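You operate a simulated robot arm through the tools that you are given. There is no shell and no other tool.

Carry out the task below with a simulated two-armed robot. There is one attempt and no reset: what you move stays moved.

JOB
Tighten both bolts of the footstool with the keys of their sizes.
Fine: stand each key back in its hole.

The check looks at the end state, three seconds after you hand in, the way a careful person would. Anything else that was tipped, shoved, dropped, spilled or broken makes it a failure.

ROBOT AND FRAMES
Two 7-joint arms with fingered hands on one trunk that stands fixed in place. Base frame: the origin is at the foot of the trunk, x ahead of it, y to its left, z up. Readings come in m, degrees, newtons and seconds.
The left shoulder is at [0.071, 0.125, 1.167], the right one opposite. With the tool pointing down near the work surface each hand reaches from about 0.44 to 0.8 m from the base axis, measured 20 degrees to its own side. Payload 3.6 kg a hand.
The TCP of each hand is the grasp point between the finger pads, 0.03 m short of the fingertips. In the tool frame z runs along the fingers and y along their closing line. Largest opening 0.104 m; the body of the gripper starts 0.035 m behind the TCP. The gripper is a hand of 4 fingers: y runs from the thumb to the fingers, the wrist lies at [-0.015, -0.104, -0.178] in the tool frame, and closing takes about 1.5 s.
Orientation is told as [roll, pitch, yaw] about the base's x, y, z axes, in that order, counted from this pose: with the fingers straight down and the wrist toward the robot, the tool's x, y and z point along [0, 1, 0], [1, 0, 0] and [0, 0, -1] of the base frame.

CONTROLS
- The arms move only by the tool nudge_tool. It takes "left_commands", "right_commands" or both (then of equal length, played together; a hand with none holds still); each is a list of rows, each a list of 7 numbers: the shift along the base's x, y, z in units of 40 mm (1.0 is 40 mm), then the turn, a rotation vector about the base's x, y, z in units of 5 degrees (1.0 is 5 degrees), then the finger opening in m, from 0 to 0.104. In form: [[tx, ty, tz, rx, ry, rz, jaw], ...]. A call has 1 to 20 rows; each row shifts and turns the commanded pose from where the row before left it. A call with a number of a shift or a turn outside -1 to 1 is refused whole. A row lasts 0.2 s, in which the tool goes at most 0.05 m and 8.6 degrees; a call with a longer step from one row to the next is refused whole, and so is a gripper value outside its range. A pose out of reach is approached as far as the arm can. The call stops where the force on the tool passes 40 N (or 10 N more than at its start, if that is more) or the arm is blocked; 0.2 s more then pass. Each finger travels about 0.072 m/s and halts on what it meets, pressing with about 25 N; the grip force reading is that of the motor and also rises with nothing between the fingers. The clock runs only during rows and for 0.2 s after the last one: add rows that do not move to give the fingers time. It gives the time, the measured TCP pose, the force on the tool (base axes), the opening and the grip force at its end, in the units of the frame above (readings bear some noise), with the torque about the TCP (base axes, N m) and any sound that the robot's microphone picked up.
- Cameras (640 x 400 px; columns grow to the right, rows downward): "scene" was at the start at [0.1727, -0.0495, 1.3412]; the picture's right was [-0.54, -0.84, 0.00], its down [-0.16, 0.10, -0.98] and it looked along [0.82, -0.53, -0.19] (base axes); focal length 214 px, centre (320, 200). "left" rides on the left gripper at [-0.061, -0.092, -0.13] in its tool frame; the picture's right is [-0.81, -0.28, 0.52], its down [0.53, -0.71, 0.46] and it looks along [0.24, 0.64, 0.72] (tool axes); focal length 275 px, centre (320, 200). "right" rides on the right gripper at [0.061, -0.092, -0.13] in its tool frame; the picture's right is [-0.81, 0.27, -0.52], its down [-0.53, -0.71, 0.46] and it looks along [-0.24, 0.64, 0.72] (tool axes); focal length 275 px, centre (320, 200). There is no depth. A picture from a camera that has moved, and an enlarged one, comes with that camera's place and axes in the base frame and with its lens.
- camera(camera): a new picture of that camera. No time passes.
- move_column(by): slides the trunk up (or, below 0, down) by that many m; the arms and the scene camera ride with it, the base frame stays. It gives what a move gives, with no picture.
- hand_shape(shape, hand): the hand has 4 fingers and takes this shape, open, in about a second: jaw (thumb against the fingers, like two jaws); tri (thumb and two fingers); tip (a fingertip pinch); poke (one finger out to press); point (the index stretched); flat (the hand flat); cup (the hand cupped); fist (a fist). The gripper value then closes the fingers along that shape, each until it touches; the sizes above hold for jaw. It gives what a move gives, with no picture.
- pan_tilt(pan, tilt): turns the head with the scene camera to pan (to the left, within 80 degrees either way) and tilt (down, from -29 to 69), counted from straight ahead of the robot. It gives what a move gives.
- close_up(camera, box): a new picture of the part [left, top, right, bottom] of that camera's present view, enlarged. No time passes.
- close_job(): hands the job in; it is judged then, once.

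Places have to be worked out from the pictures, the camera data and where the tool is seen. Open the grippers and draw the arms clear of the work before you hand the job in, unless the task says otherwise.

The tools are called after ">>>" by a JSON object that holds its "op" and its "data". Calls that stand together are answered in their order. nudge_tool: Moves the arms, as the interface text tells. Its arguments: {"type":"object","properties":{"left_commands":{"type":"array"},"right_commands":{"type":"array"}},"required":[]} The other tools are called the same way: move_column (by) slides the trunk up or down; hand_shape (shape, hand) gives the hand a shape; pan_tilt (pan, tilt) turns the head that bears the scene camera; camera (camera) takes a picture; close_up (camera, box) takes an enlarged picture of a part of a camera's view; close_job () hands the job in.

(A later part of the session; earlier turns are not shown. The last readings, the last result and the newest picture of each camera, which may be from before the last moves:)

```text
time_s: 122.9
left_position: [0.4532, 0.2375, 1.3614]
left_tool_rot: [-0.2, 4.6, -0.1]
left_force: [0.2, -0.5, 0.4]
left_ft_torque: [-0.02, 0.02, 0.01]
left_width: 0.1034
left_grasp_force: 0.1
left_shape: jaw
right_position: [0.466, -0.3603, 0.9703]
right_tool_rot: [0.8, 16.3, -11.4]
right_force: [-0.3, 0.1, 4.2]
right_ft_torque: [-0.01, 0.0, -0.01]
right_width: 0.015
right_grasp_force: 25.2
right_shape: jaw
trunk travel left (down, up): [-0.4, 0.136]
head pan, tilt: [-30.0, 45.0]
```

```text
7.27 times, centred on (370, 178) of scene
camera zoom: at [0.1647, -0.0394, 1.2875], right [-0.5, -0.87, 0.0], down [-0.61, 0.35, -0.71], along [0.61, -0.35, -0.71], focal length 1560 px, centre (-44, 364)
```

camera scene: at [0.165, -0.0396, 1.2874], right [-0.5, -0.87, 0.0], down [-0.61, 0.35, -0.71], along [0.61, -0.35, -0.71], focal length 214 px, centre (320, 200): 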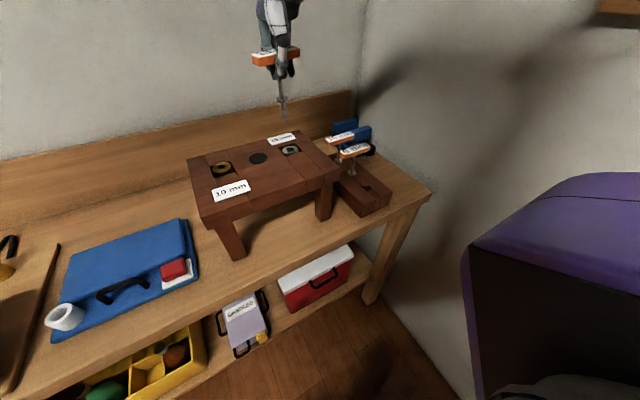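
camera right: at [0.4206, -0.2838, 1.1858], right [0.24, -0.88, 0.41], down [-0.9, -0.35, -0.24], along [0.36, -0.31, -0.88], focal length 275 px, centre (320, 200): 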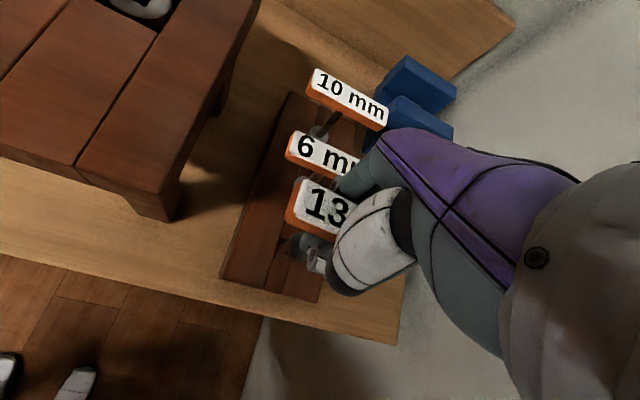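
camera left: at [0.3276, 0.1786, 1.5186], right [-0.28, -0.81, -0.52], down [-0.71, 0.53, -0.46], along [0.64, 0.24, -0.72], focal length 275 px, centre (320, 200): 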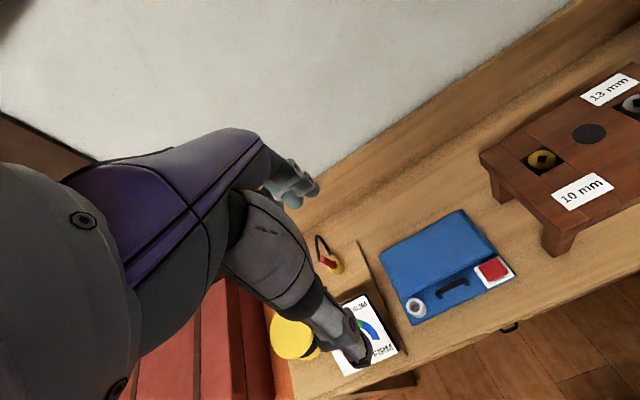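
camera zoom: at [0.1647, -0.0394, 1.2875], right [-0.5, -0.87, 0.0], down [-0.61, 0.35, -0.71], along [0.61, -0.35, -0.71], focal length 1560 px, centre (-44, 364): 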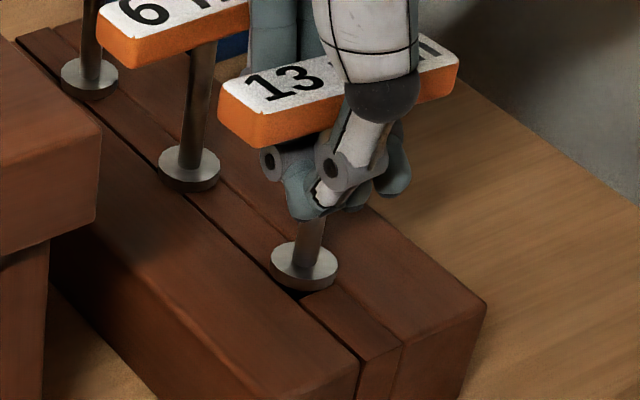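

The collar rests on the rack (4 N). I open the hand slowly to release the key.

>>> {"op": "nudge_tool", "data": {"right_commands": [[0, 0, 0.02, 0, 0, 0, 0.02], [0, 0, 0, 0, 0, 0, 0.03], [0, 0, 0, 0, 0, 0, 0.04], [0, 0, 0, 0, 0, 0, 0.052], [0, 0, 0, 0, 0, 0, 0.052], [0, 0, 0, 0, 0, 0, 0.052]]}}

>>> {"op": "close_up", "data": {"camera": "scene", "box": [340, 110, 400, 205]}}

>>> {"op": "camera", "data": {"camera": "right"}}

```text
time_s: 124.3
left_position: [0.4548, 0.2381, 1.3616]
left_tool_rot: [-0.2, 4.6, -0.3]
left_force: [0.6, 0.1, -0.2]
left_ft_torque: [0.02, -0.01, 0.01]
left_width: 0.1038
left_grasp_force: 0.0
left_shape: jaw
right_position: [0.466, -0.3612, 0.9693]
right_tool_rot: [0.7, 16.4, -11.6]
right_force: [-0.2, -0.2, -0.1]
right_ft_torque: [-0.01, -0.01, 0.04]
right_width: 0.0515
right_grasp_force: 0.0
right_shape: jaw
trunk travel left (down, up): [-0.4, 0.136]
head pan, tilt: [-30.0, 45.0]
```

```text
4.21 times, centred on (370, 158) of scene
camera zoom: at [0.1648, -0.0395, 1.2875], right [-0.5, -0.87, 0.0], down [-0.61, 0.35, -0.71], along [0.61, -0.35, -0.71], focal length 903 px, centre (110, 379)
```

zoom: 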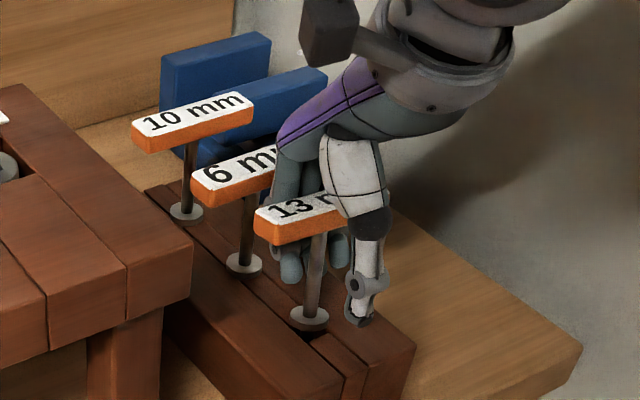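

```text
taken
camera right: at [0.4287, -0.2902, 1.1214], right [0.24, -0.88, 0.41], down [-0.9, -0.35, -0.24], along [0.36, -0.31, -0.88], focal length 275 px, centre (320, 200)
```

right: 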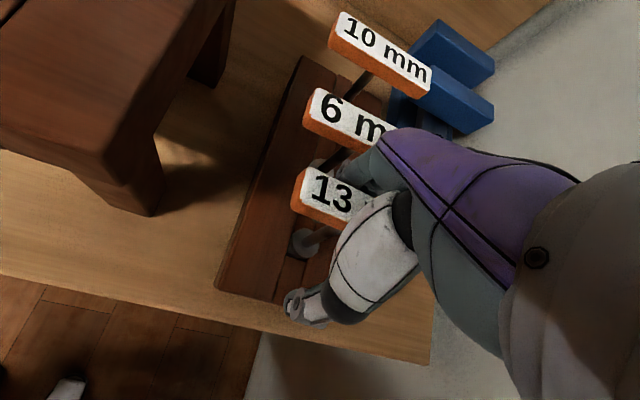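

The key stands on its own in its hole. I level the hand (undoing the pitch and yaw) while rising slowly, then go straight up.

>>> {"op": "nudge_tool", "data": {"right_commands": [[0, 0, 0.05, -0.094, -0.653, 0.468, 0.052], [0, 0, 0.05, -0.094, -0.653, 0.468, 0.052], [0, 0, 0.08, -0.094, -0.653, 0.468, 0.052], [0, 0, 0.1, -0.094, -0.653, 0.468, 0.052], [0, 0, 0.1, -0.094, -0.653, 0.468, 0.052], [0, 0, 0, 0, 0, 0, 0.052]]}}

>>> {"op": "close_up", "data": {"camera": "scene", "box": [340, 110, 400, 205]}}

```text
time_s: 125.7
left_position: [0.4547, 0.2381, 1.3623]
left_tool_rot: [-0.2, 4.6, -0.2]
left_force: [-0.6, 0.2, 1.0]
left_ft_torque: [0.0, -0.01, 0.01]
left_width: 0.1034
left_grasp_force: 0.0
left_shape: jaw
right_position: [0.4665, -0.3617, 0.9856]
right_tool_rot: [0.0, -0.3, 0.1]
right_force: [-1.0, -0.3, -0.3]
right_ft_torque: [0.04, 0.06, -0.01]
right_width: 0.0521
right_grasp_force: 0.0
right_shape: jaw
trunk travel left (down, up): [-0.4, 0.136]
head pan, tilt: [-30.0, 45.0]
```

```text
4.21 times, centred on (370, 158) of scene
camera zoom: at [0.1651, -0.0395, 1.2874], right [-0.5, -0.87, 0.0], down [-0.61, 0.35, -0.71], along [0.61, -0.35, -0.71], focal length 903 px, centre (110, 379)
```

zoom: 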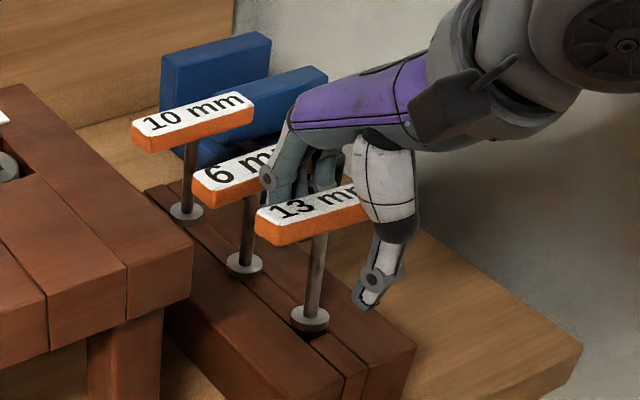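

Clear of the 13 mm key. The fingers are close to the 6 mm handle, so I rise straight up now and check both keys.

>>> {"op": "nudge_tool", "data": {"right_commands": [[-0.05, 0, 0.2, 0, 0, 0, 0.052], [0, 0, 0.5, 0, 0, 0, 0.052], [0, 0, 0.8, 0, 0, 0, 0.052], [0, 0, 0.9, 0, 0, 0, 0.052], [0, 0, 0.6, 0, 0, 0, 0.052]]}}

>>> {"op": "close_up", "data": {"camera": "scene", "box": [320, 120, 400, 200]}}

>>> {"op": "camera", "data": {"camera": "right"}}

```text
time_s: 126.9
left_position: [0.4551, 0.238, 1.3616]
left_tool_rot: [-0.1, 4.6, -0.2]
left_force: [-0.1, 0.0, 0.4]
left_ft_torque: [0.0, 0.0, -0.03]
left_width: 0.1035
left_grasp_force: 0.0
left_shape: jaw
right_position: [0.4641, -0.3608, 1.1056]
right_tool_rot: [0.1, -0.1, 0.2]
right_force: [0.2, -0.2, 0.1]
right_ft_torque: [-0.01, 0.0, -0.01]
right_width: 0.0517
right_grasp_force: 0.1
right_shape: jaw
trunk travel left (down, up): [-0.4, 0.136]
head pan, tilt: [-30.0, 45.0]
```

```text
5.00 times, centred on (360, 160) of scene
camera zoom: at [0.1648, -0.0395, 1.2875], right [-0.5, -0.87, 0.0], down [-0.61, 0.35, -0.71], along [0.61, -0.35, -0.71], focal length 1072 px, centre (120, 400)
```

zoom: 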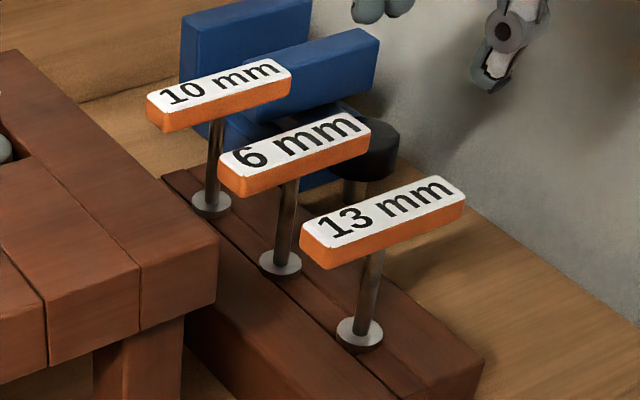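

```text
taken
camera right: at [0.3725, -0.2982, 1.2347], right [0.28, -0.81, 0.52], down [-0.71, -0.53, -0.46], along [0.65, -0.24, -0.72], focal length 275 px, centre (320, 200)
```

right: 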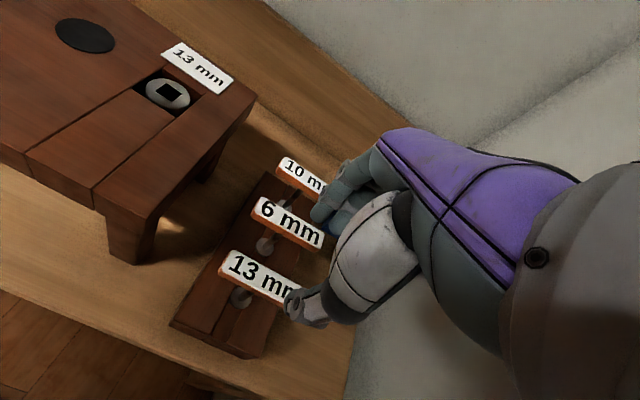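

All three keys stand as at the start, and the 13 mm key is back home. Now the 10 mm key: I move over its handle at about (0.606, -0.356).

>>> {"op": "nudge_tool", "data": {"right_commands": [[0.7, 0.02, 0.1, 0, 0, 0, 0.06], [0.7, 0.02, 0, 0, 0, 0, 0.06], [0.7, 0.02, 0, 0, 0, 0, 0.06], [0.7, 0.02, 0, 0, 0, 0, 0.06], [0.75, 0.02, 0, 0, 0, 0, 0.06], [0, 0, -0.4, 0, 0, 0, 0.06], [0, 0, 0, 0, 0, 0, 0.06]]}}

>>> {"op": "camera", "data": {"camera": "right"}}

>>> {"op": "close_up", "data": {"camera": "scene", "box": [310, 70, 410, 200]}}

```text
time_s: 128.5
left_position: [0.4555, 0.2376, 1.3612]
left_tool_rot: [-0.3, 4.7, -0.3]
left_force: [0.0, 0.0, -0.3]
left_ft_torque: [-0.03, 0.0, 0.02]
left_width: 0.1041
left_grasp_force: 0.1
left_shape: jaw
right_position: [0.6066, -0.3553, 1.0942]
right_tool_rot: [0.0, -0.1, 0.2]
right_force: [-0.2, -0.3, -0.5]
right_ft_torque: [-0.01, -0.01, -0.01]
right_width: 0.0597
right_grasp_force: 0.1
right_shape: jaw
trunk travel left (down, up): [-0.4, 0.136]
head pan, tilt: [-30.0, 45.0]
```

```text
taken
camera right: at [0.5148, -0.2937, 1.2234], right [0.28, -0.81, 0.52], down [-0.71, -0.53, -0.46], along [0.65, -0.24, -0.72], focal length 275 px, centre (320, 200)
```

right: 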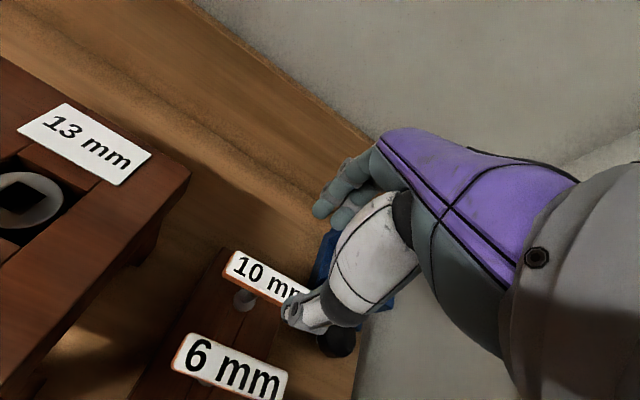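

```text
3.08 times, centred on (360, 135) of scene
camera zoom: at [0.1652, -0.0394, 1.2874], right [-0.5, -0.87, 0.0], down [-0.61, 0.35, -0.71], along [0.61, -0.35, -0.71], focal length 660 px, centre (197, 400)
```

zoom: 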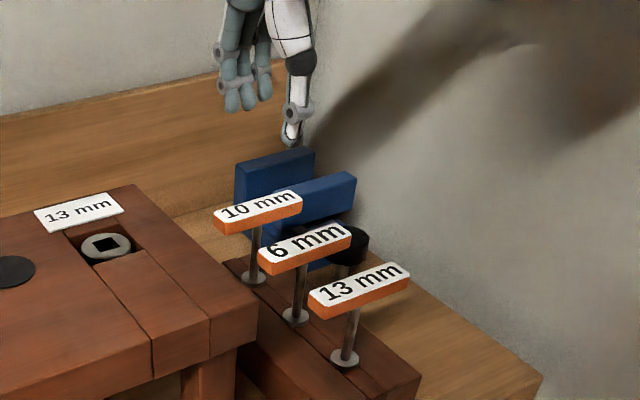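

The hand is centred over the 10 mm handle and the vise is clear of the fingers. I go down 93 mm, open, as with the first key.

>>> {"op": "nudge_tool", "data": {"right_commands": [[-0.02, -0.03, -0.55, 0, 0, 0, 0.055], [0, 0, -0.6, 0, 0, 0, 0.055], [0, 0, -0.6, 0, 0, 0, 0.055], [0, 0, -0.57, 0, 0, 0, 0.055], [0, 0, 0, 0, 0, 0, 0.055]]}}

>>> {"op": "camera", "data": {"camera": "right"}}

>>> {"op": "close_up", "data": {"camera": "scene", "box": [310, 90, 410, 200]}}

```text
time_s: 129.7
left_position: [0.4543, 0.2381, 1.3622]
left_tool_rot: [-0.2, 4.5, -0.2]
left_force: [0.7, 0.2, -0.4]
left_ft_torque: [-0.04, -0.01, 0.01]
left_width: 0.1037
left_grasp_force: 0.1
left_shape: jaw
right_position: [0.6043, -0.358, 0.9995]
right_tool_rot: [0.0, -0.1, 0.2]
right_force: [0.3, 0.1, 0.0]
right_ft_torque: [0.06, -0.01, -0.01]
right_width: 0.0555
right_grasp_force: 0.0
right_shape: jaw
trunk travel left (down, up): [-0.4, 0.136]
head pan, tilt: [-30.0, 45.0]
```

```text
taken
camera right: at [0.5134, -0.2951, 1.13], right [0.28, -0.81, 0.52], down [-0.71, -0.53, -0.46], along [0.65, -0.24, -0.72], focal length 275 px, centre (320, 200)
```

right: 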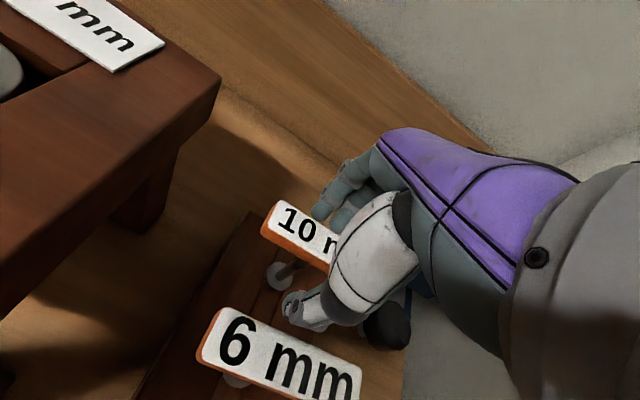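

```text
3.64 times, centred on (360, 145) of scene
camera zoom: at [0.1647, -0.0395, 1.2875], right [-0.5, -0.87, 0.0], down [-0.61, 0.35, -0.71], along [0.61, -0.35, -0.71], focal length 780 px, centre (174, 400)
```

zoom: 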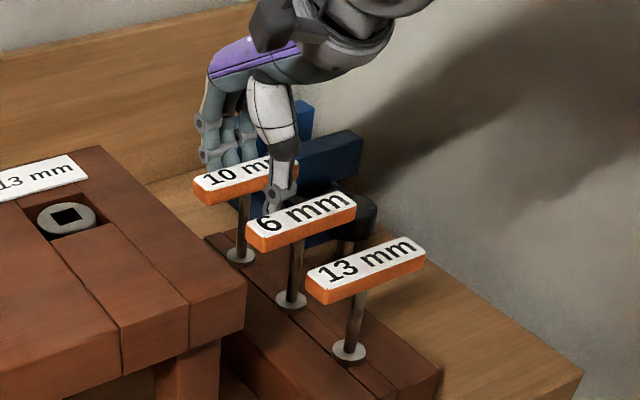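

The 10 mm bar is between the thumb and fingers, free of contact. I close the hand.

>>> {"op": "nudge_tool", "data": {"right_commands": [[0, 0, 0, 0, 0, 0, 0.035], [0, 0, 0, 0, 0, 0, 0.02], [0, 0, 0, 0, 0, 0, 0.0], [0, 0, 0, 0, 0, 0, 0.0], [0, 0, 0, 0, 0, 0, 0.0], [0, 0, 0, 0, 0, 0, 0.0], [0, 0, 0, 0, 0, 0, 0.0]]}}

>>> {"op": "close_up", "data": {"camera": "scene", "box": [320, 100, 390, 190]}}

>>> {"op": "close_up", "data": {"camera": "right", "box": [240, 170, 420, 320]}}

```text
time_s: 131.3
left_position: [0.4538, 0.238, 1.3618]
left_tool_rot: [-0.2, 4.6, -0.2]
left_force: [0.9, -0.5, 0.2]
left_ft_torque: [0.01, 0.01, 0.04]
left_width: 0.1035
left_grasp_force: 0.1
left_shape: jaw
right_position: [0.6045, -0.3586, 0.9991]
right_tool_rot: [0.0, -0.1, 0.2]
right_force: [-0.2, 0.1, 0.2]
right_ft_torque: [-0.01, 0.14, 0.0]
right_width: 0.0182
right_grasp_force: 25.5
right_shape: jaw
trunk travel left (down, up): [-0.4, 0.136]
head pan, tilt: [-30.0, 45.0]
```

```text
4.44 times, centred on (355, 145) of scene
camera zoom: at [0.165, -0.0397, 1.2874], right [-0.5, -0.87, 0.0], down [-0.61, 0.35, -0.71], along [0.61, -0.35, -0.71], focal length 953 px, centre (164, 444)
```

zoom: 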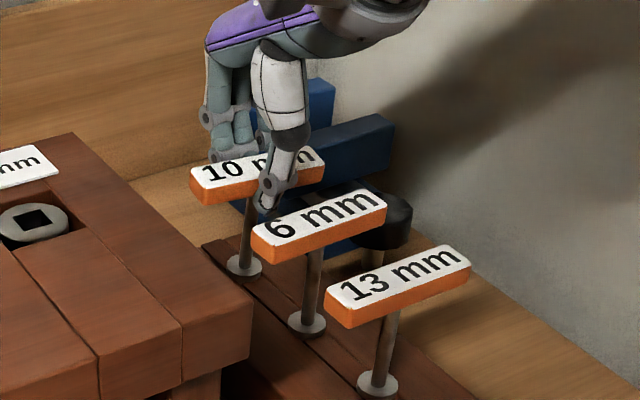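

```text
2.67 times, centred on (330, 245) of right
camera zoom: at [0.5136, -0.2953, 1.1301], right [0.28, -0.81, 0.52], down [-0.71, -0.53, -0.46], along [0.65, -0.24, -0.72], focal length 734 px, centre (293, 80)
```

zoom: 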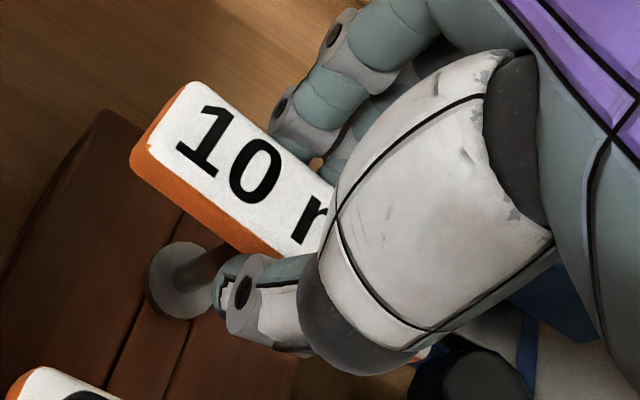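

Opening 18.2 mm with 25 N: the bar is held. I lift straight up to carrying height.

>>> {"op": "nudge_tool", "data": {"right_commands": [[0, 0, 0.2, 0, 0, 0, 0.0], [0, 0, 0.3, 0, 0, 0, 0.0], [0, 0, 0.5, 0, 0, 0, 0.0], [0, 0, 0.7, 0, 0, 0, 0.0], [0, 0, 0.8, 0, 0, 0, 0.0], [0, 0, 0.9, 0, 0, 0, 0.0], [0, 0, 0.9, 0, 0, 0, 0.0], [0, 0, 0.9, 0, 0, 0, 0.0], [0, 0, 0, 0, 0, 0, 0.0]]}}

>>> {"op": "close_up", "data": {"camera": "scene", "box": [300, 20, 400, 190]}}

```text
time_s: 133.3
left_position: [0.454, 0.2374, 1.3614]
left_tool_rot: [-0.2, 4.6, -0.2]
left_force: [0.2, -0.5, 0.1]
left_ft_torque: [-0.01, 0.03, 0.03]
left_width: 0.1038
left_grasp_force: 0.0
left_shape: jaw
right_position: [0.6055, -0.3593, 1.2079]
right_tool_rot: [0.0, -0.2, 0.2]
right_force: [0.3, 0.3, -2.3]
right_ft_torque: [0.0, 0.02, -0.03]
right_width: 0.0176
right_grasp_force: 25.2
right_shape: jaw
trunk travel left (down, up): [-0.4, 0.136]
head pan, tilt: [-30.0, 45.0]
```

```text
2.35 times, centred on (350, 105) of scene
camera zoom: at [0.1652, -0.04, 1.2874], right [-0.5, -0.87, 0.0], down [-0.61, 0.35, -0.71], along [0.61, -0.35, -0.71], focal length 505 px, centre (249, 424)
```

zoom: 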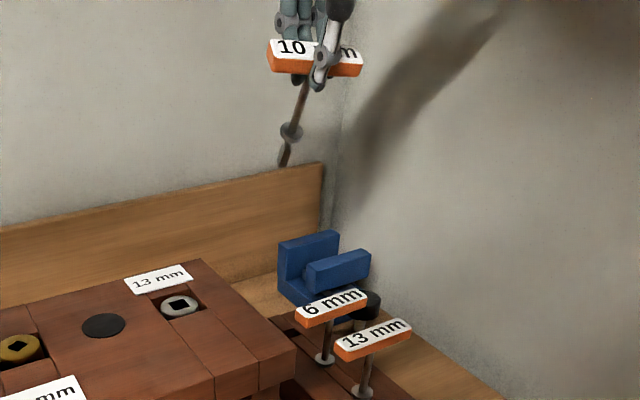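

The key has swung in the grip on lifting. I look from the hand camera to see in which direction it leans.

>>> {"op": "camera", "data": {"camera": "right"}}

>>> {"op": "close_up", "data": {"camera": "right", "box": [210, 180, 340, 310]}}

>>> {"op": "close_up", "data": {"camera": "scene", "box": [325, 20, 375, 100]}}

```text
taken
camera right: at [0.5141, -0.296, 1.3388], right [0.28, -0.81, 0.52], down [-0.71, -0.54, -0.46], along [0.65, -0.24, -0.72], focal length 275 px, centre (320, 200)
```

right: 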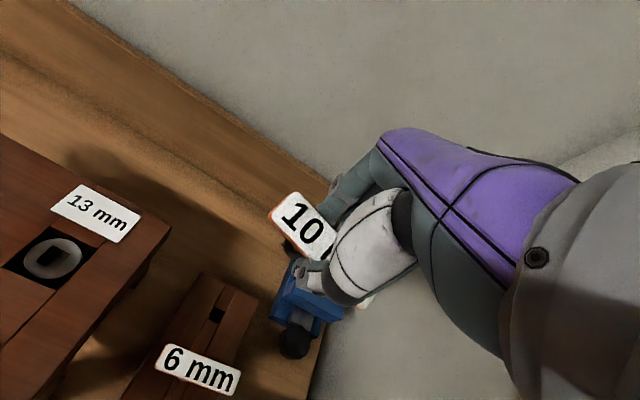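

```text
3.08 times, centred on (275, 245) of right
camera zoom: at [0.5141, -0.296, 1.3388], right [0.28, -0.81, 0.52], down [-0.71, -0.54, -0.46], along [0.65, -0.24, -0.72], focal length 847 px, centre (458, 62)
```

zoom: 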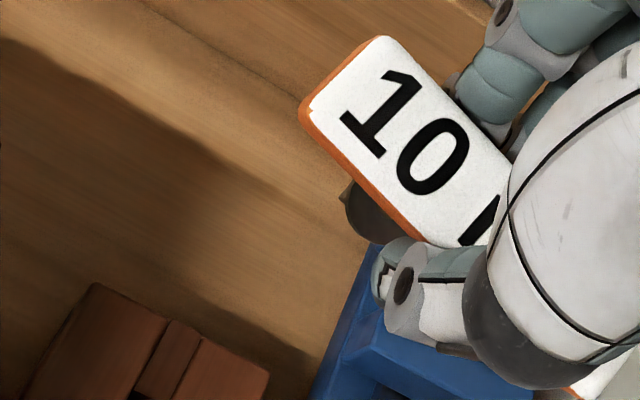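

```text
5.00 times, centred on (350, 60) of scene
camera zoom: at [0.1652, -0.04, 1.2874], right [-0.5, -0.87, 0.0], down [-0.61, 0.35, -0.71], along [0.61, -0.35, -0.71], focal length 1072 px, centre (170, 900)
```

zoom: 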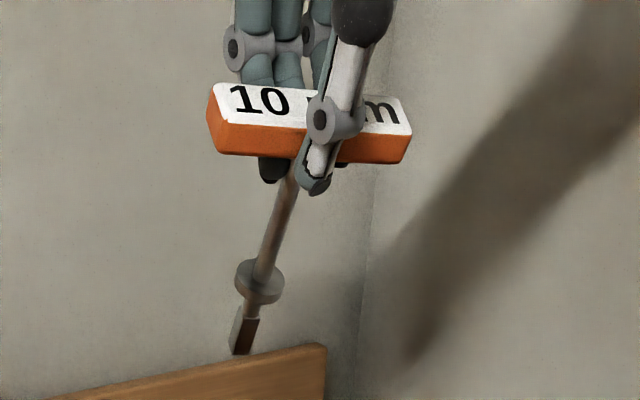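

The key leans some 20° away from the robot (rotated about the bar). I pitch the hand +20° so it hangs upright, then I will set it back in its hole and take a better-centred grip.

>>> {"op": "nudge_tool", "data": {"right_commands": [[0, 0, 0, 0, 0.8, 0, 0.0], [0, 0, 0, 0, 0.8, 0, 0.0], [0, 0, 0, 0, 0.8, 0, 0.0], [0, 0, 0, 0, 0.8, 0, 0.0], [0, 0, 0, 0, 0.8, 0, 0.0], [0, 0, 0, 0, 0, 0, 0.0]]}}

>>> {"op": "camera", "data": {"camera": "right"}}

>>> {"op": "close_up", "data": {"camera": "scene", "box": [320, 10, 380, 110]}}

```text
time_s: 134.7
left_position: [0.454, 0.2381, 1.3617]
left_tool_rot: [-0.1, 4.5, -0.2]
left_force: [1.1, 0.0, -0.5]
left_ft_torque: [0.0, -0.01, -0.01]
left_width: 0.1038
left_grasp_force: 0.0
left_shape: jaw
right_position: [0.6007, -0.3524, 1.2041]
right_tool_rot: [-0.8, 15.2, 1.9]
right_force: [0.0, 0.5, -1.1]
right_ft_torque: [-0.02, 0.0, 0.01]
right_width: 0.017
right_grasp_force: 25.1
right_shape: jaw
right hand out of reach, approached as far as the arm can: row 4, 5
trunk travel left (down, up): [-0.4, 0.136]
head pan, tilt: [-30.0, 45.0]
```

```text
taken
camera right: at [0.5456, -0.2896, 1.3536], right [0.43, -0.79, 0.44], down [-0.79, -0.57, -0.24], along [0.44, -0.24, -0.87], focal length 275 px, centre (320, 200)
```

right: 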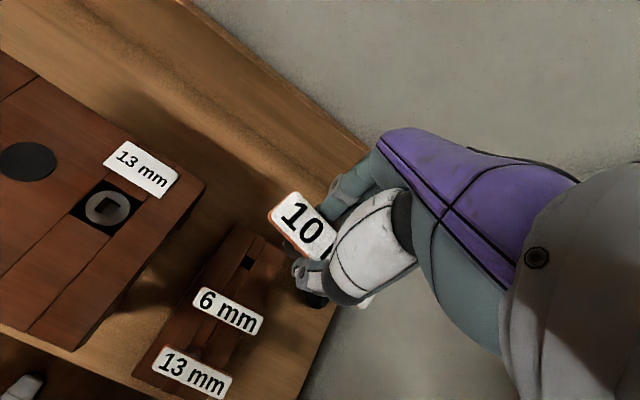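

```text
4.00 times, centred on (350, 60) of scene
camera zoom: at [0.1648, -0.0392, 1.2875], right [-0.5, -0.87, 0.0], down [-0.61, 0.35, -0.71], along [0.61, -0.35, -0.71], focal length 858 px, centre (200, 760)
```

zoom: 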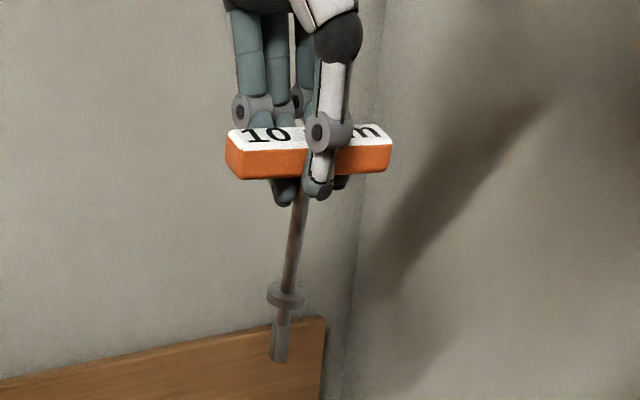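

Pitch 15° is the reach limit at this height; about 6° of lean remain. I lower to z 1.10 and pitch the rest.

>>> {"op": "nudge_tool", "data": {"right_commands": [[0, 0, -0.8, 0.05, 0, 0, 0.0], [0, 0, -0.8, 0.05, 0, -0.2, 0.0], [0, 0, -0.6, 0.05, 0.4, -0.2, 0.0], [0, 0, -0.3, 0, 0.7, 0, 0.0], [0, 0, 0, 0, 0, 0, 0.0]]}}

>>> {"op": "camera", "data": {"camera": "right"}}

>>> {"op": "close_up", "data": {"camera": "scene", "box": [315, 60, 385, 180]}}

```text
time_s: 135.9
left_position: [0.4532, 0.2365, 1.3617]
left_tool_rot: [-0.2, 4.5, -0.2]
left_force: [0.3, -0.5, 0.6]
left_ft_torque: [0.0, -0.01, -0.02]
left_width: 0.1036
left_grasp_force: 0.1
left_shape: jaw
right_position: [0.6025, -0.352, 1.1042]
right_tool_rot: [0.1, 20.6, 0.3]
right_force: [-0.1, 0.4, -0.9]
right_ft_torque: [0.02, -0.04, -0.01]
right_width: 0.0173
right_grasp_force: 24.8
right_shape: jaw
trunk travel left (down, up): [-0.4, 0.136]
head pan, tilt: [-30.0, 45.0]
```

```text
taken
camera right: at [0.5625, -0.2895, 1.2582], right [0.44, -0.81, 0.39], down [-0.83, -0.54, -0.17], along [0.35, -0.24, -0.91], focal length 275 px, centre (320, 200)
```

right: 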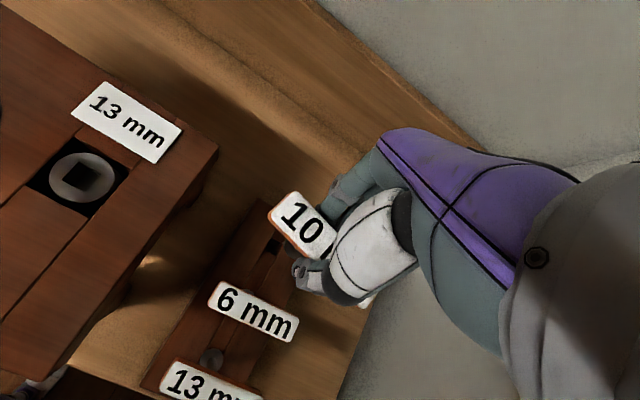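

```text
3.33 times, centred on (350, 120) of scene
camera zoom: at [0.1647, -0.0398, 1.2875], right [-0.5, -0.87, 0.0], down [-0.61, 0.35, -0.71], along [0.61, -0.35, -0.71], focal length 715 px, centre (220, 467)
```

zoom: 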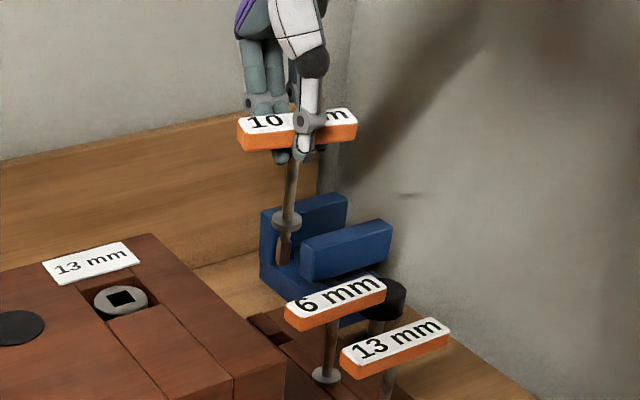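

The key hangs upright. I zoom in on the bit and the empty 10 mm rack hole.

>>> {"op": "close_up", "data": {"camera": "scene", "box": [325, 120, 375, 190]}}

>>> {"op": "close_up", "data": {"camera": "right", "box": [240, 220, 320, 290]}}

```text
5.71 times, centred on (350, 155) of scene
camera zoom: at [0.1647, -0.0398, 1.2875], right [-0.5, -0.87, 0.0], down [-0.61, 0.35, -0.71], along [0.61, -0.35, -0.71], focal length 1226 px, centre (149, 457)
```

zoom: 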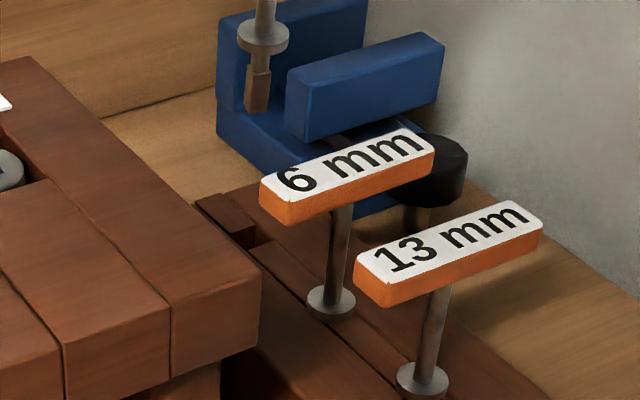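

```text
5.71 times, centred on (280, 255) of right
camera zoom: at [0.5625, -0.2895, 1.2582], right [0.44, -0.81, 0.39], down [-0.83, -0.54, -0.17], along [0.35, -0.24, -0.91], focal length 1573 px, centre (549, -114)
```

zoom: 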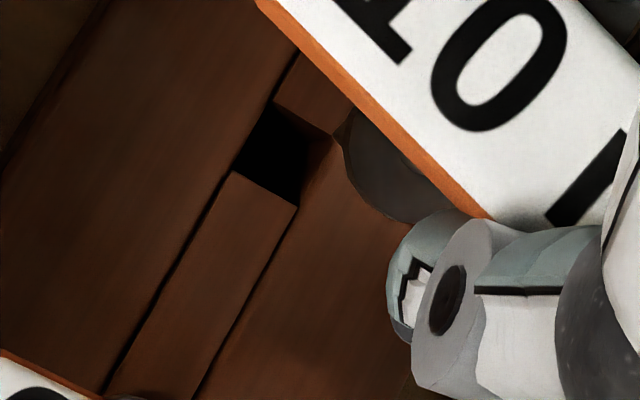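

I zoom further on the bit in the scene view to place it.

>>> {"op": "close_up", "data": {"camera": "scene", "box": [335, 118, 360, 142]}}

```text
16.00 times, centred on (348, 130) of scene
camera zoom: at [0.1647, -0.0398, 1.2875], right [-0.5, -0.87, 0.0], down [-0.61, 0.35, -0.71], along [0.61, -0.35, -0.71], focal length 3432 px, centre (-120, 1320)
```

zoom: 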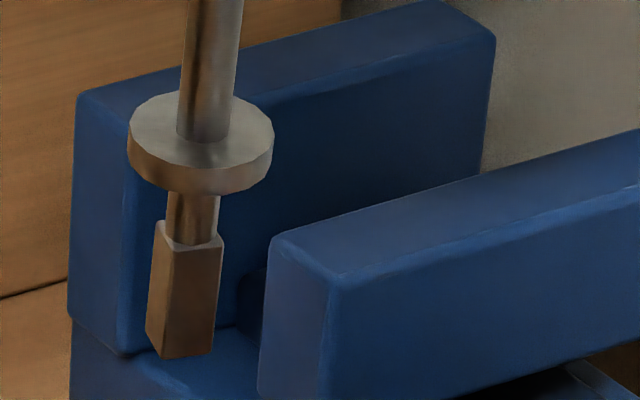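

The bit is turned about -15° and sits about 8 mm beyond the hole in x. I turn +15°, shift back 8.5 mm and lower 45 mm, then look again.

>>> {"op": "nudge_tool", "data": {"right_commands": [[-0.07, 0.003, -0.2, 0, 0, 1, 0.0], [-0.07, 0.003, -0.3, 0, 0, 1, 0.0], [-0.07, 0.003, -0.3, 0, 0, 1, 0.0], [0, 0, -0.3, 0, 0, 0, 0.0], [0, 0, 0, 0, 0, 0, 0.0]]}}

>>> {"op": "close_up", "data": {"camera": "scene", "box": [325, 110, 375, 180]}}

>>> {"op": "close_up", "data": {"camera": "right", "box": [240, 200, 330, 290]}}

```text
time_s: 137.1
left_position: [0.4546, 0.2391, 1.3613]
left_tool_rot: [-0.2, 4.5, -0.2]
left_force: [-0.8, -0.7, 0.0]
left_ft_torque: [0.03, 0.0, 0.0]
left_width: 0.1038
left_grasp_force: 0.1
left_shape: jaw
right_position: [0.5659, -0.3541, 1.0759]
right_tool_rot: [2.3, 20.5, 11.0]
right_force: [1.0, 0.4, -0.6]
right_ft_torque: [0.04, 0.0, -0.01]
right_width: 0.0173
right_grasp_force: 25.3
right_shape: jaw
right hand out of reach, approached as far as the arm can: row 2, 3
trunk travel left (down, up): [-0.4, 0.136]
head pan, tilt: [-30.0, 45.0]
```

```text
5.71 times, centred on (350, 145) of scene
camera zoom: at [0.1649, -0.0396, 1.2875], right [-0.5, -0.87, 0.0], down [-0.61, 0.35, -0.71], along [0.61, -0.35, -0.71], focal length 1226 px, centre (149, 514)
```

zoom: 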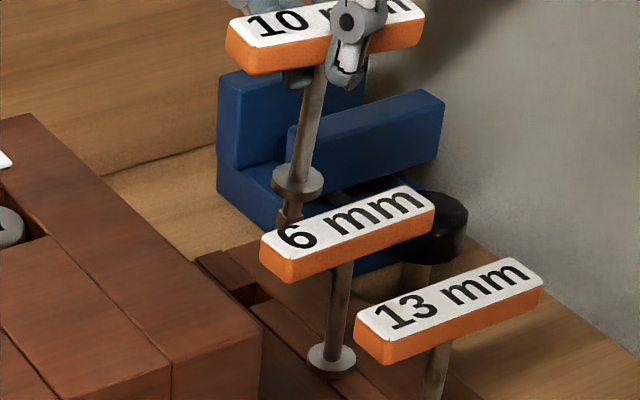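

```text
4.44 times, centred on (285, 245) of right
camera zoom: at [0.5176, -0.304, 1.2325], right [0.58, -0.73, 0.36], down [-0.72, -0.66, -0.2], along [0.38, -0.14, -0.91], focal length 1224 px, centre (476, 0)
```

zoom: 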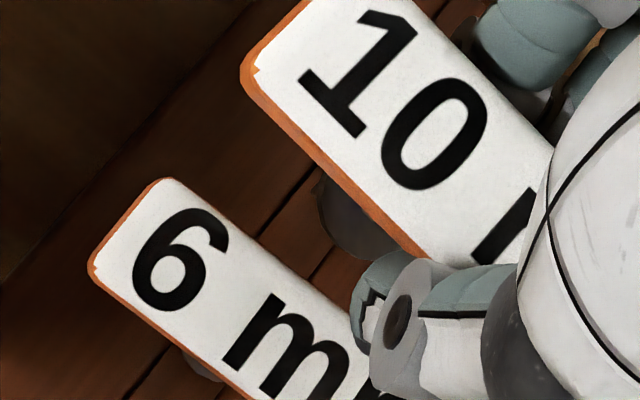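

The yaw was out of reach there and the hand slid toward the 6 mm key (no contact). I rise first, then move back and return to yaw about 3°.

>>> {"op": "nudge_tool", "data": {"right_commands": [[0.1, 0, 0.6, 0, 0, 0, 0.0], [0.2, 0, 0.3, 0, 0, -0.5, 0.0], [0.2, 0.02, 0, 0, 0, -0.5, 0.0], [0.2, 0.02, 0, 0, 0, -0.6, 0.0], [0, 0, 0, 0, 0, 0, 0.0]]}}

>>> {"op": "close_up", "data": {"camera": "scene", "box": [315, 60, 385, 180]}}

>>> {"op": "close_up", "data": {"camera": "right", "box": [230, 200, 330, 300]}}

```text
time_s: 138.3
left_position: [0.4539, 0.2382, 1.3608]
left_tool_rot: [-0.2, 4.6, -0.2]
left_force: [-0.1, -0.4, -0.1]
left_ft_torque: [-0.01, 0.0, -0.01]
left_width: 0.1037
left_grasp_force: 0.0
left_shape: jaw
right_position: [0.5922, -0.3523, 1.101]
right_tool_rot: [2.3, 20.4, 2.8]
right_force: [0.4, 1.3, -1.2]
right_ft_torque: [-0.01, 0.03, -0.01]
right_width: 0.0173
right_grasp_force: 25.1
right_shape: jaw
right hand out of reach, approached as far as the arm can: row 1
trunk travel left (down, up): [-0.4, 0.136]
head pan, tilt: [-30.0, 45.0]
```

```text
3.33 times, centred on (350, 120) of scene
camera zoom: at [0.165, -0.0398, 1.2874], right [-0.5, -0.87, 0.0], down [-0.61, 0.35, -0.71], along [0.61, -0.35, -0.71], focal length 715 px, centre (220, 467)
```

zoom: 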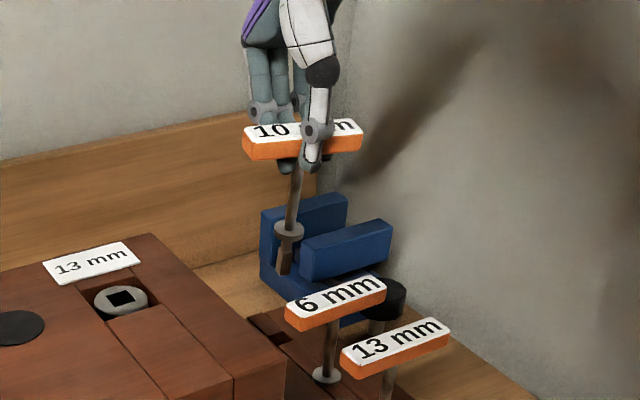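

```text
4.00 times, centred on (280, 250) of right
camera zoom: at [0.5508, -0.2959, 1.2565], right [0.47, -0.81, 0.36], down [-0.81, -0.56, -0.2], along [0.36, -0.2, -0.91], focal length 1101 px, centre (480, 0)
```

zoom: 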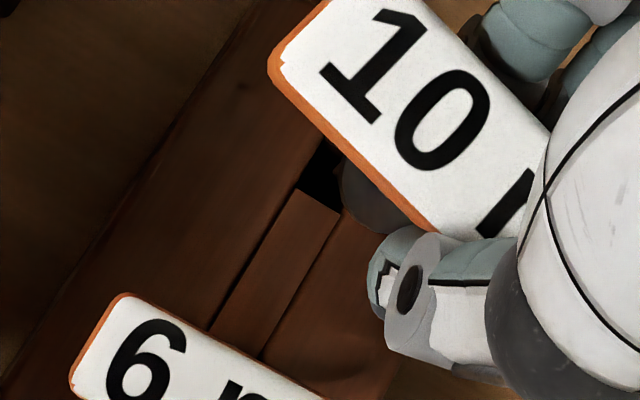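

Back above the rack. The rack hole is roomy for the 10 mm bit, so its turn does not matter; I take out the 2° roll and measure the bit's place.

>>> {"op": "nudge_tool", "data": {"right_commands": [[0, 0, 0, -0.46, 0, 0, 0.0], [0, 0, 0, 0, 0, 0, 0.0]]}}

>>> {"op": "close_up", "data": {"camera": "scene", "box": [335, 110, 360, 145]}}

>>> {"op": "close_up", "data": {"camera": "right", "box": [280, 220, 330, 270]}}

```text
time_s: 138.9
left_position: [0.4536, 0.2368, 1.3624]
left_tool_rot: [-0.3, 4.5, -0.2]
left_force: [-0.9, 0.3, 0.1]
left_ft_torque: [0.0, 0.04, -0.02]
left_width: 0.1037
left_grasp_force: 0.1
left_shape: jaw
right_position: [0.5916, -0.3527, 1.1004]
right_tool_rot: [-0.3, 20.5, 2.2]
right_force: [0.1, -0.6, -0.5]
right_ft_torque: [0.04, 0.01, 0.01]
right_width: 0.0173
right_grasp_force: 24.8
right_shape: jaw
trunk travel left (down, up): [-0.4, 0.136]
head pan, tilt: [-30.0, 45.0]
```

```text
11.43 times, centred on (348, 128) of scene
camera zoom: at [0.1651, -0.0398, 1.2874], right [-0.5, -0.87, 0.0], down [-0.61, 0.35, -0.71], along [0.61, -0.35, -0.71], focal length 2451 px, centre (6, 1029)
```

zoom: 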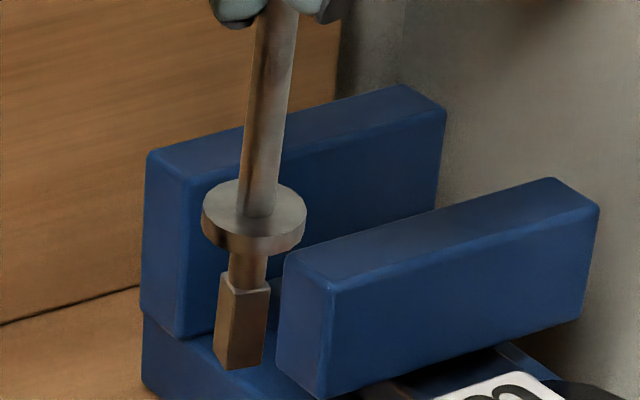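

```text
8.00 times, centred on (305, 245) of right
camera zoom: at [0.5506, -0.2897, 1.2542], right [0.47, -0.79, 0.39], down [-0.81, -0.56, -0.18], along [0.36, -0.23, -0.9], focal length 2202 px, centre (440, -160)
```

zoom: 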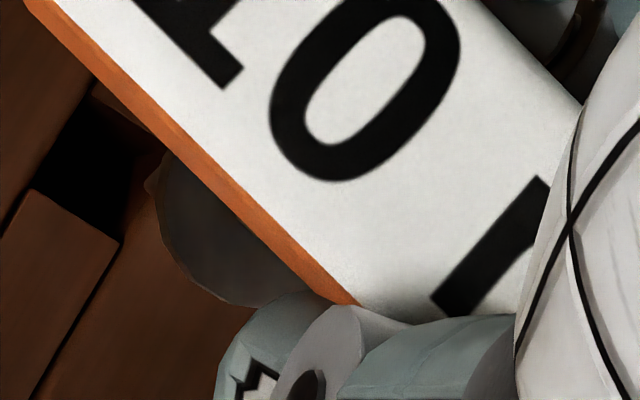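

I judge the bit at about (0.603, -0.358) and the hole at (0.609, -0.357). I shift +5 mm in x and lower 50 mm carefully, then look.

>>> {"op": "nudge_tool", "data": {"right_commands": [[0.125, 0, -0.1, 0, 0, 0, 0.0], [0, 0, -0.4, 0, 0, 0, 0.0], [0, 0, -0.4, 0, 0, 0, 0.0], [0, 0, -0.35, 0, 0, 0, 0.0], [0, 0, 0, 0, 0, 0, 0.0]]}}

>>> {"op": "close_up", "data": {"camera": "scene", "box": [325, 110, 375, 180]}}

>>> {"op": "close_up", "data": {"camera": "right", "box": [240, 200, 340, 300]}}

```text
time_s: 140.1
left_position: [0.4539, 0.2377, 1.3622]
left_tool_rot: [-0.2, 4.5, -0.2]
left_force: [0.1, -0.4, 0.1]
left_ft_torque: [-0.03, 0.0, 0.02]
left_width: 0.1037
left_grasp_force: 0.0
left_shape: jaw
right_position: [0.5975, -0.3507, 1.0508]
right_tool_rot: [-0.2, 20.5, 2.1]
right_force: [-0.4, 0.6, -0.8]
right_ft_torque: [0.04, 0.03, 0.01]
right_width: 0.0172
right_grasp_force: 25.0
right_shape: jaw
trunk travel left (down, up): [-0.4, 0.136]
head pan, tilt: [-30.0, 45.0]
```

```text
5.71 times, centred on (350, 145) of scene
camera zoom: at [0.165, -0.0396, 1.2874], right [-0.5, -0.87, 0.0], down [-0.61, 0.35, -0.71], along [0.61, -0.35, -0.71], focal length 1226 px, centre (149, 514)
```

zoom: 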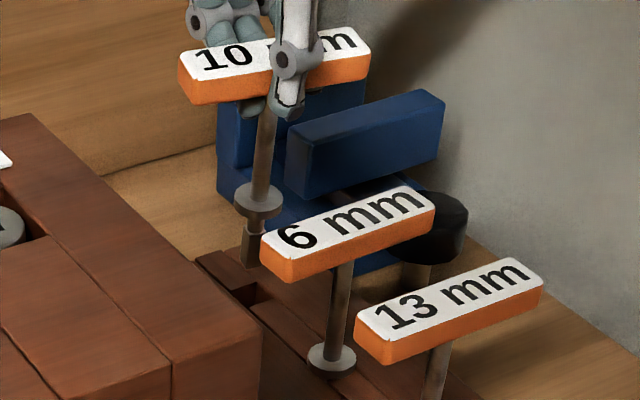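

```text
4.00 times, centred on (290, 250) of right
camera zoom: at [0.5551, -0.2887, 1.2042], right [0.47, -0.79, 0.39], down [-0.81, -0.56, -0.18], along [0.36, -0.23, -0.9], focal length 1101 px, centre (440, 0)
```

zoom: 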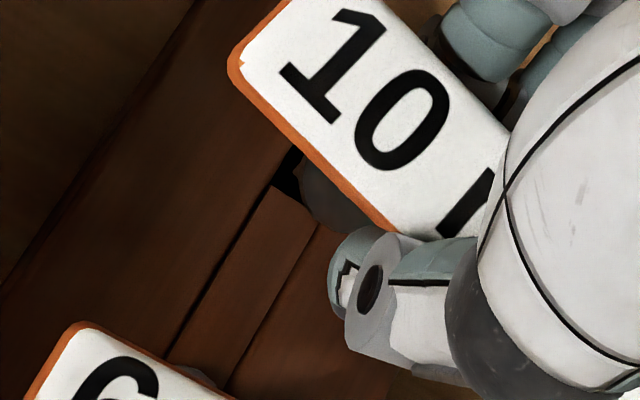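

The bit is close above the hole. I zoom in on both.

>>> {"op": "close_up", "data": {"camera": "scene", "box": [332, 140, 356, 170]}}

>>> {"op": "close_up", "data": {"camera": "right", "box": [290, 230, 330, 270]}}

```text
13.33 times, centred on (344, 155) of scene
camera zoom: at [0.165, -0.0396, 1.2874], right [-0.5, -0.87, 0.0], down [-0.61, 0.35, -0.71], along [0.61, -0.35, -0.71], focal length 2860 px, centre (0, 800)
```

zoom: 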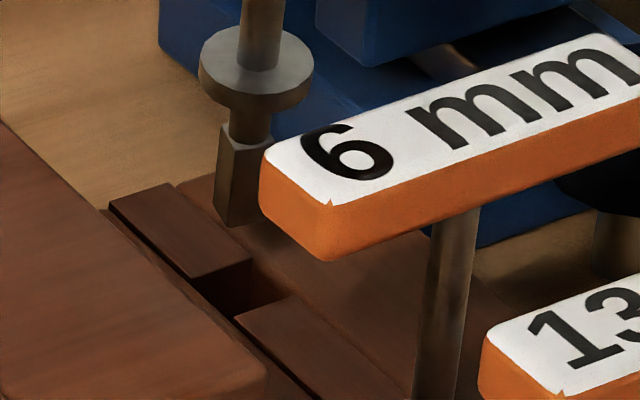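

```text
10.00 times, centred on (310, 250) of right
camera zoom: at [0.5551, -0.2887, 1.2042], right [0.47, -0.79, 0.39], down [-0.81, -0.56, -0.18], along [0.36, -0.23, -0.9], focal length 2753 px, centre (420, -300)
```

zoom: 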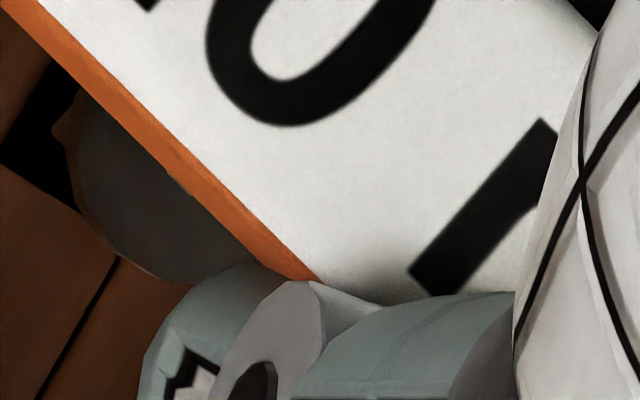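

I lower slowly in 3 mm steps to feel whether the bit enters the hole.

>>> {"op": "nudge_tool", "data": {"right_commands": [[0, 0, -0.08, 0, 0, 0, 0.0], [0, 0, -0.08, 0, 0, 0, 0.0], [0, 0, -0.08, 0, 0, 0, 0.0], [0, 0, -0.08, 0, 0, 0, 0.0], [0, 0, 0, 0, 0, 0, 0.0]]}}

>>> {"op": "close_up", "data": {"camera": "scene", "box": [332, 140, 356, 170]}}

>>> {"op": "close_up", "data": {"camera": "right", "box": [280, 220, 330, 270]}}

```text
time_s: 141.3
left_position: [0.4541, 0.2382, 1.3615]
left_tool_rot: [-0.2, 4.5, -0.3]
left_force: [-0.2, 0.0, -0.8]
left_ft_torque: [0.03, -0.04, 0.0]
left_width: 0.1037
left_grasp_force: 0.0
left_shape: jaw
right_position: [0.5966, -0.3511, 1.0373]
right_tool_rot: [-0.2, 20.5, 2.1]
right_force: [0.2, 0.6, -1.1]
right_ft_torque: [0.04, 0.01, -0.01]
right_width: 0.0169
right_grasp_force: 25.1
right_shape: jaw
trunk travel left (down, up): [-0.4, 0.136]
head pan, tilt: [-30.0, 45.0]
```

```text
13.33 times, centred on (344, 155) of scene
camera zoom: at [0.165, -0.0396, 1.2874], right [-0.5, -0.87, 0.0], down [-0.61, 0.35, -0.71], along [0.61, -0.35, -0.71], focal length 2860 px, centre (0, 800)
```

zoom: 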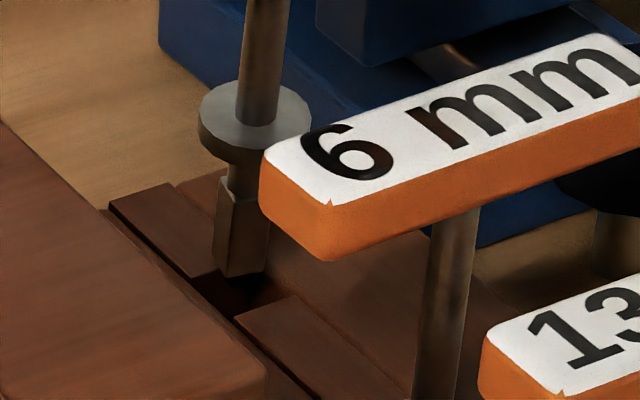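

```text
8.00 times, centred on (305, 245) of right
camera zoom: at [0.5549, -0.289, 1.1911], right [0.47, -0.79, 0.39], down [-0.81, -0.56, -0.18], along [0.36, -0.23, -0.9], focal length 2202 px, centre (440, -160)
```

zoom: 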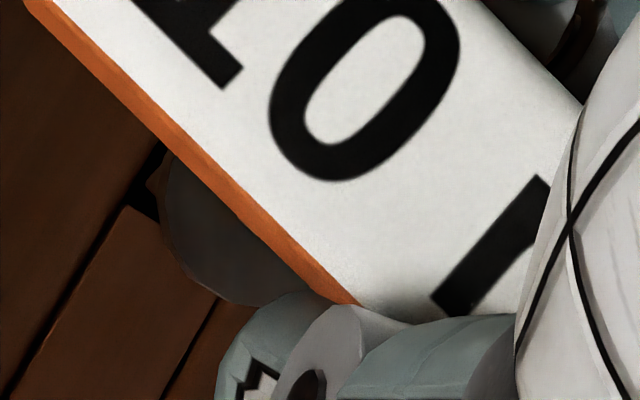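

No contact yet. From the scene picture the bit is about 3.3 mm too far in x and 1.7 mm too far toward -y; I correct that and continue down.

>>> {"op": "nudge_tool", "data": {"right_commands": [[-0.083, 0.043, 0, 0, 0, 0, 0.0], [0, 0, -0.08, 0, 0, 0, 0.0], [0, 0, -0.08, 0, 0, 0, 0.0], [0, 0, 0, 0, 0, 0, 0.0]]}}

>>> {"op": "close_up", "data": {"camera": "scene", "box": [332, 140, 356, 170]}}

```text
time_s: 142.3
left_position: [0.455, 0.2381, 1.3621]
left_tool_rot: [-0.1, 4.6, -0.3]
left_force: [1.2, 0.1, -0.7]
left_ft_torque: [-0.04, 0.04, 0.0]
left_width: 0.1039
left_grasp_force: 0.1
left_shape: jaw
right_position: [0.5929, -0.3497, 1.0304]
right_tool_rot: [-0.2, 20.4, 2.1]
right_force: [-0.5, 0.1, -0.2]
right_ft_torque: [0.0, -0.03, 0.0]
right_width: 0.0172
right_grasp_force: 24.8
right_shape: jaw
trunk travel left (down, up): [-0.4, 0.136]
head pan, tilt: [-30.0, 45.0]
```

```text
13.33 times, centred on (344, 155) of scene
camera zoom: at [0.165, -0.0396, 1.2874], right [-0.5, -0.87, 0.0], down [-0.61, 0.35, -0.71], along [0.61, -0.35, -0.71], focal length 2860 px, centre (0, 800)
```

zoom: 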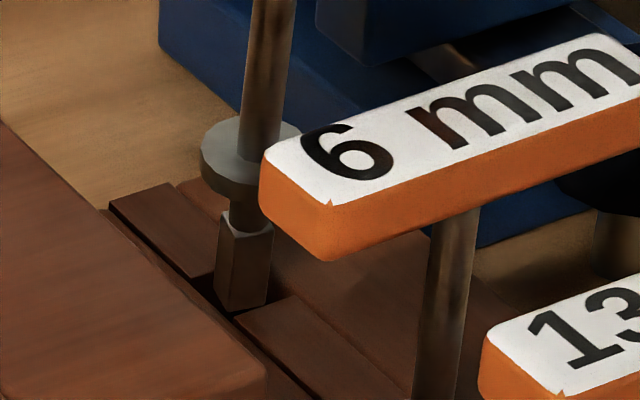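

Still no force. I lower further and watch.

>>> {"op": "nudge_tool", "data": {"right_commands": [[0, 0, -0.08, 0, 0, 0, 0.0], [0, 0, -0.06, 0, 0, 0, 0.0], [0, 0, 0, 0, 0, 0, 0.0]]}}

>>> {"op": "close_up", "data": {"camera": "scene", "box": [332, 140, 356, 170]}}

```text
time_s: 143.1
left_position: [0.4526, 0.2387, 1.362]
left_tool_rot: [-0.2, 4.5, -0.2]
left_force: [-0.3, 0.3, 0.5]
left_ft_torque: [-0.01, -0.05, -0.01]
left_width: 0.1038
left_grasp_force: 0.1
left_shape: jaw
right_position: [0.5916, -0.3475, 1.0274]
right_tool_rot: [-0.2, 20.3, 2.1]
right_force: [-1.0, 0.2, 8.9]
right_ft_torque: [0.01, 0.1, -0.03]
right_width: 0.0173
right_grasp_force: 25.3
right_shape: jaw
trunk travel left (down, up): [-0.4, 0.136]
head pan, tilt: [-30.0, 45.0]
```

```text
13.33 times, centred on (344, 155) of scene
camera zoom: at [0.1641, -0.0392, 1.2877], right [-0.5, -0.87, 0.0], down [-0.61, 0.35, -0.71], along [0.61, -0.35, -0.71], focal length 2860 px, centre (0, 800)
```

zoom: 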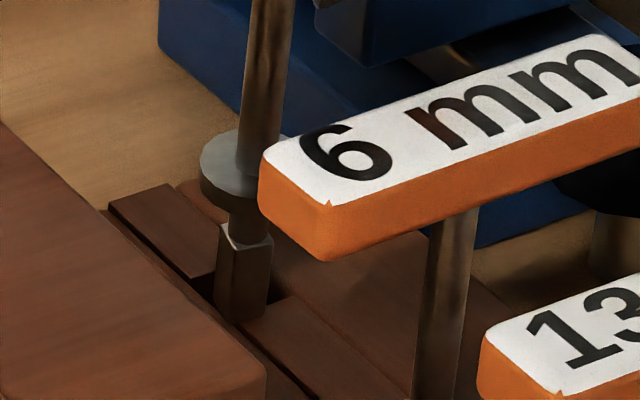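

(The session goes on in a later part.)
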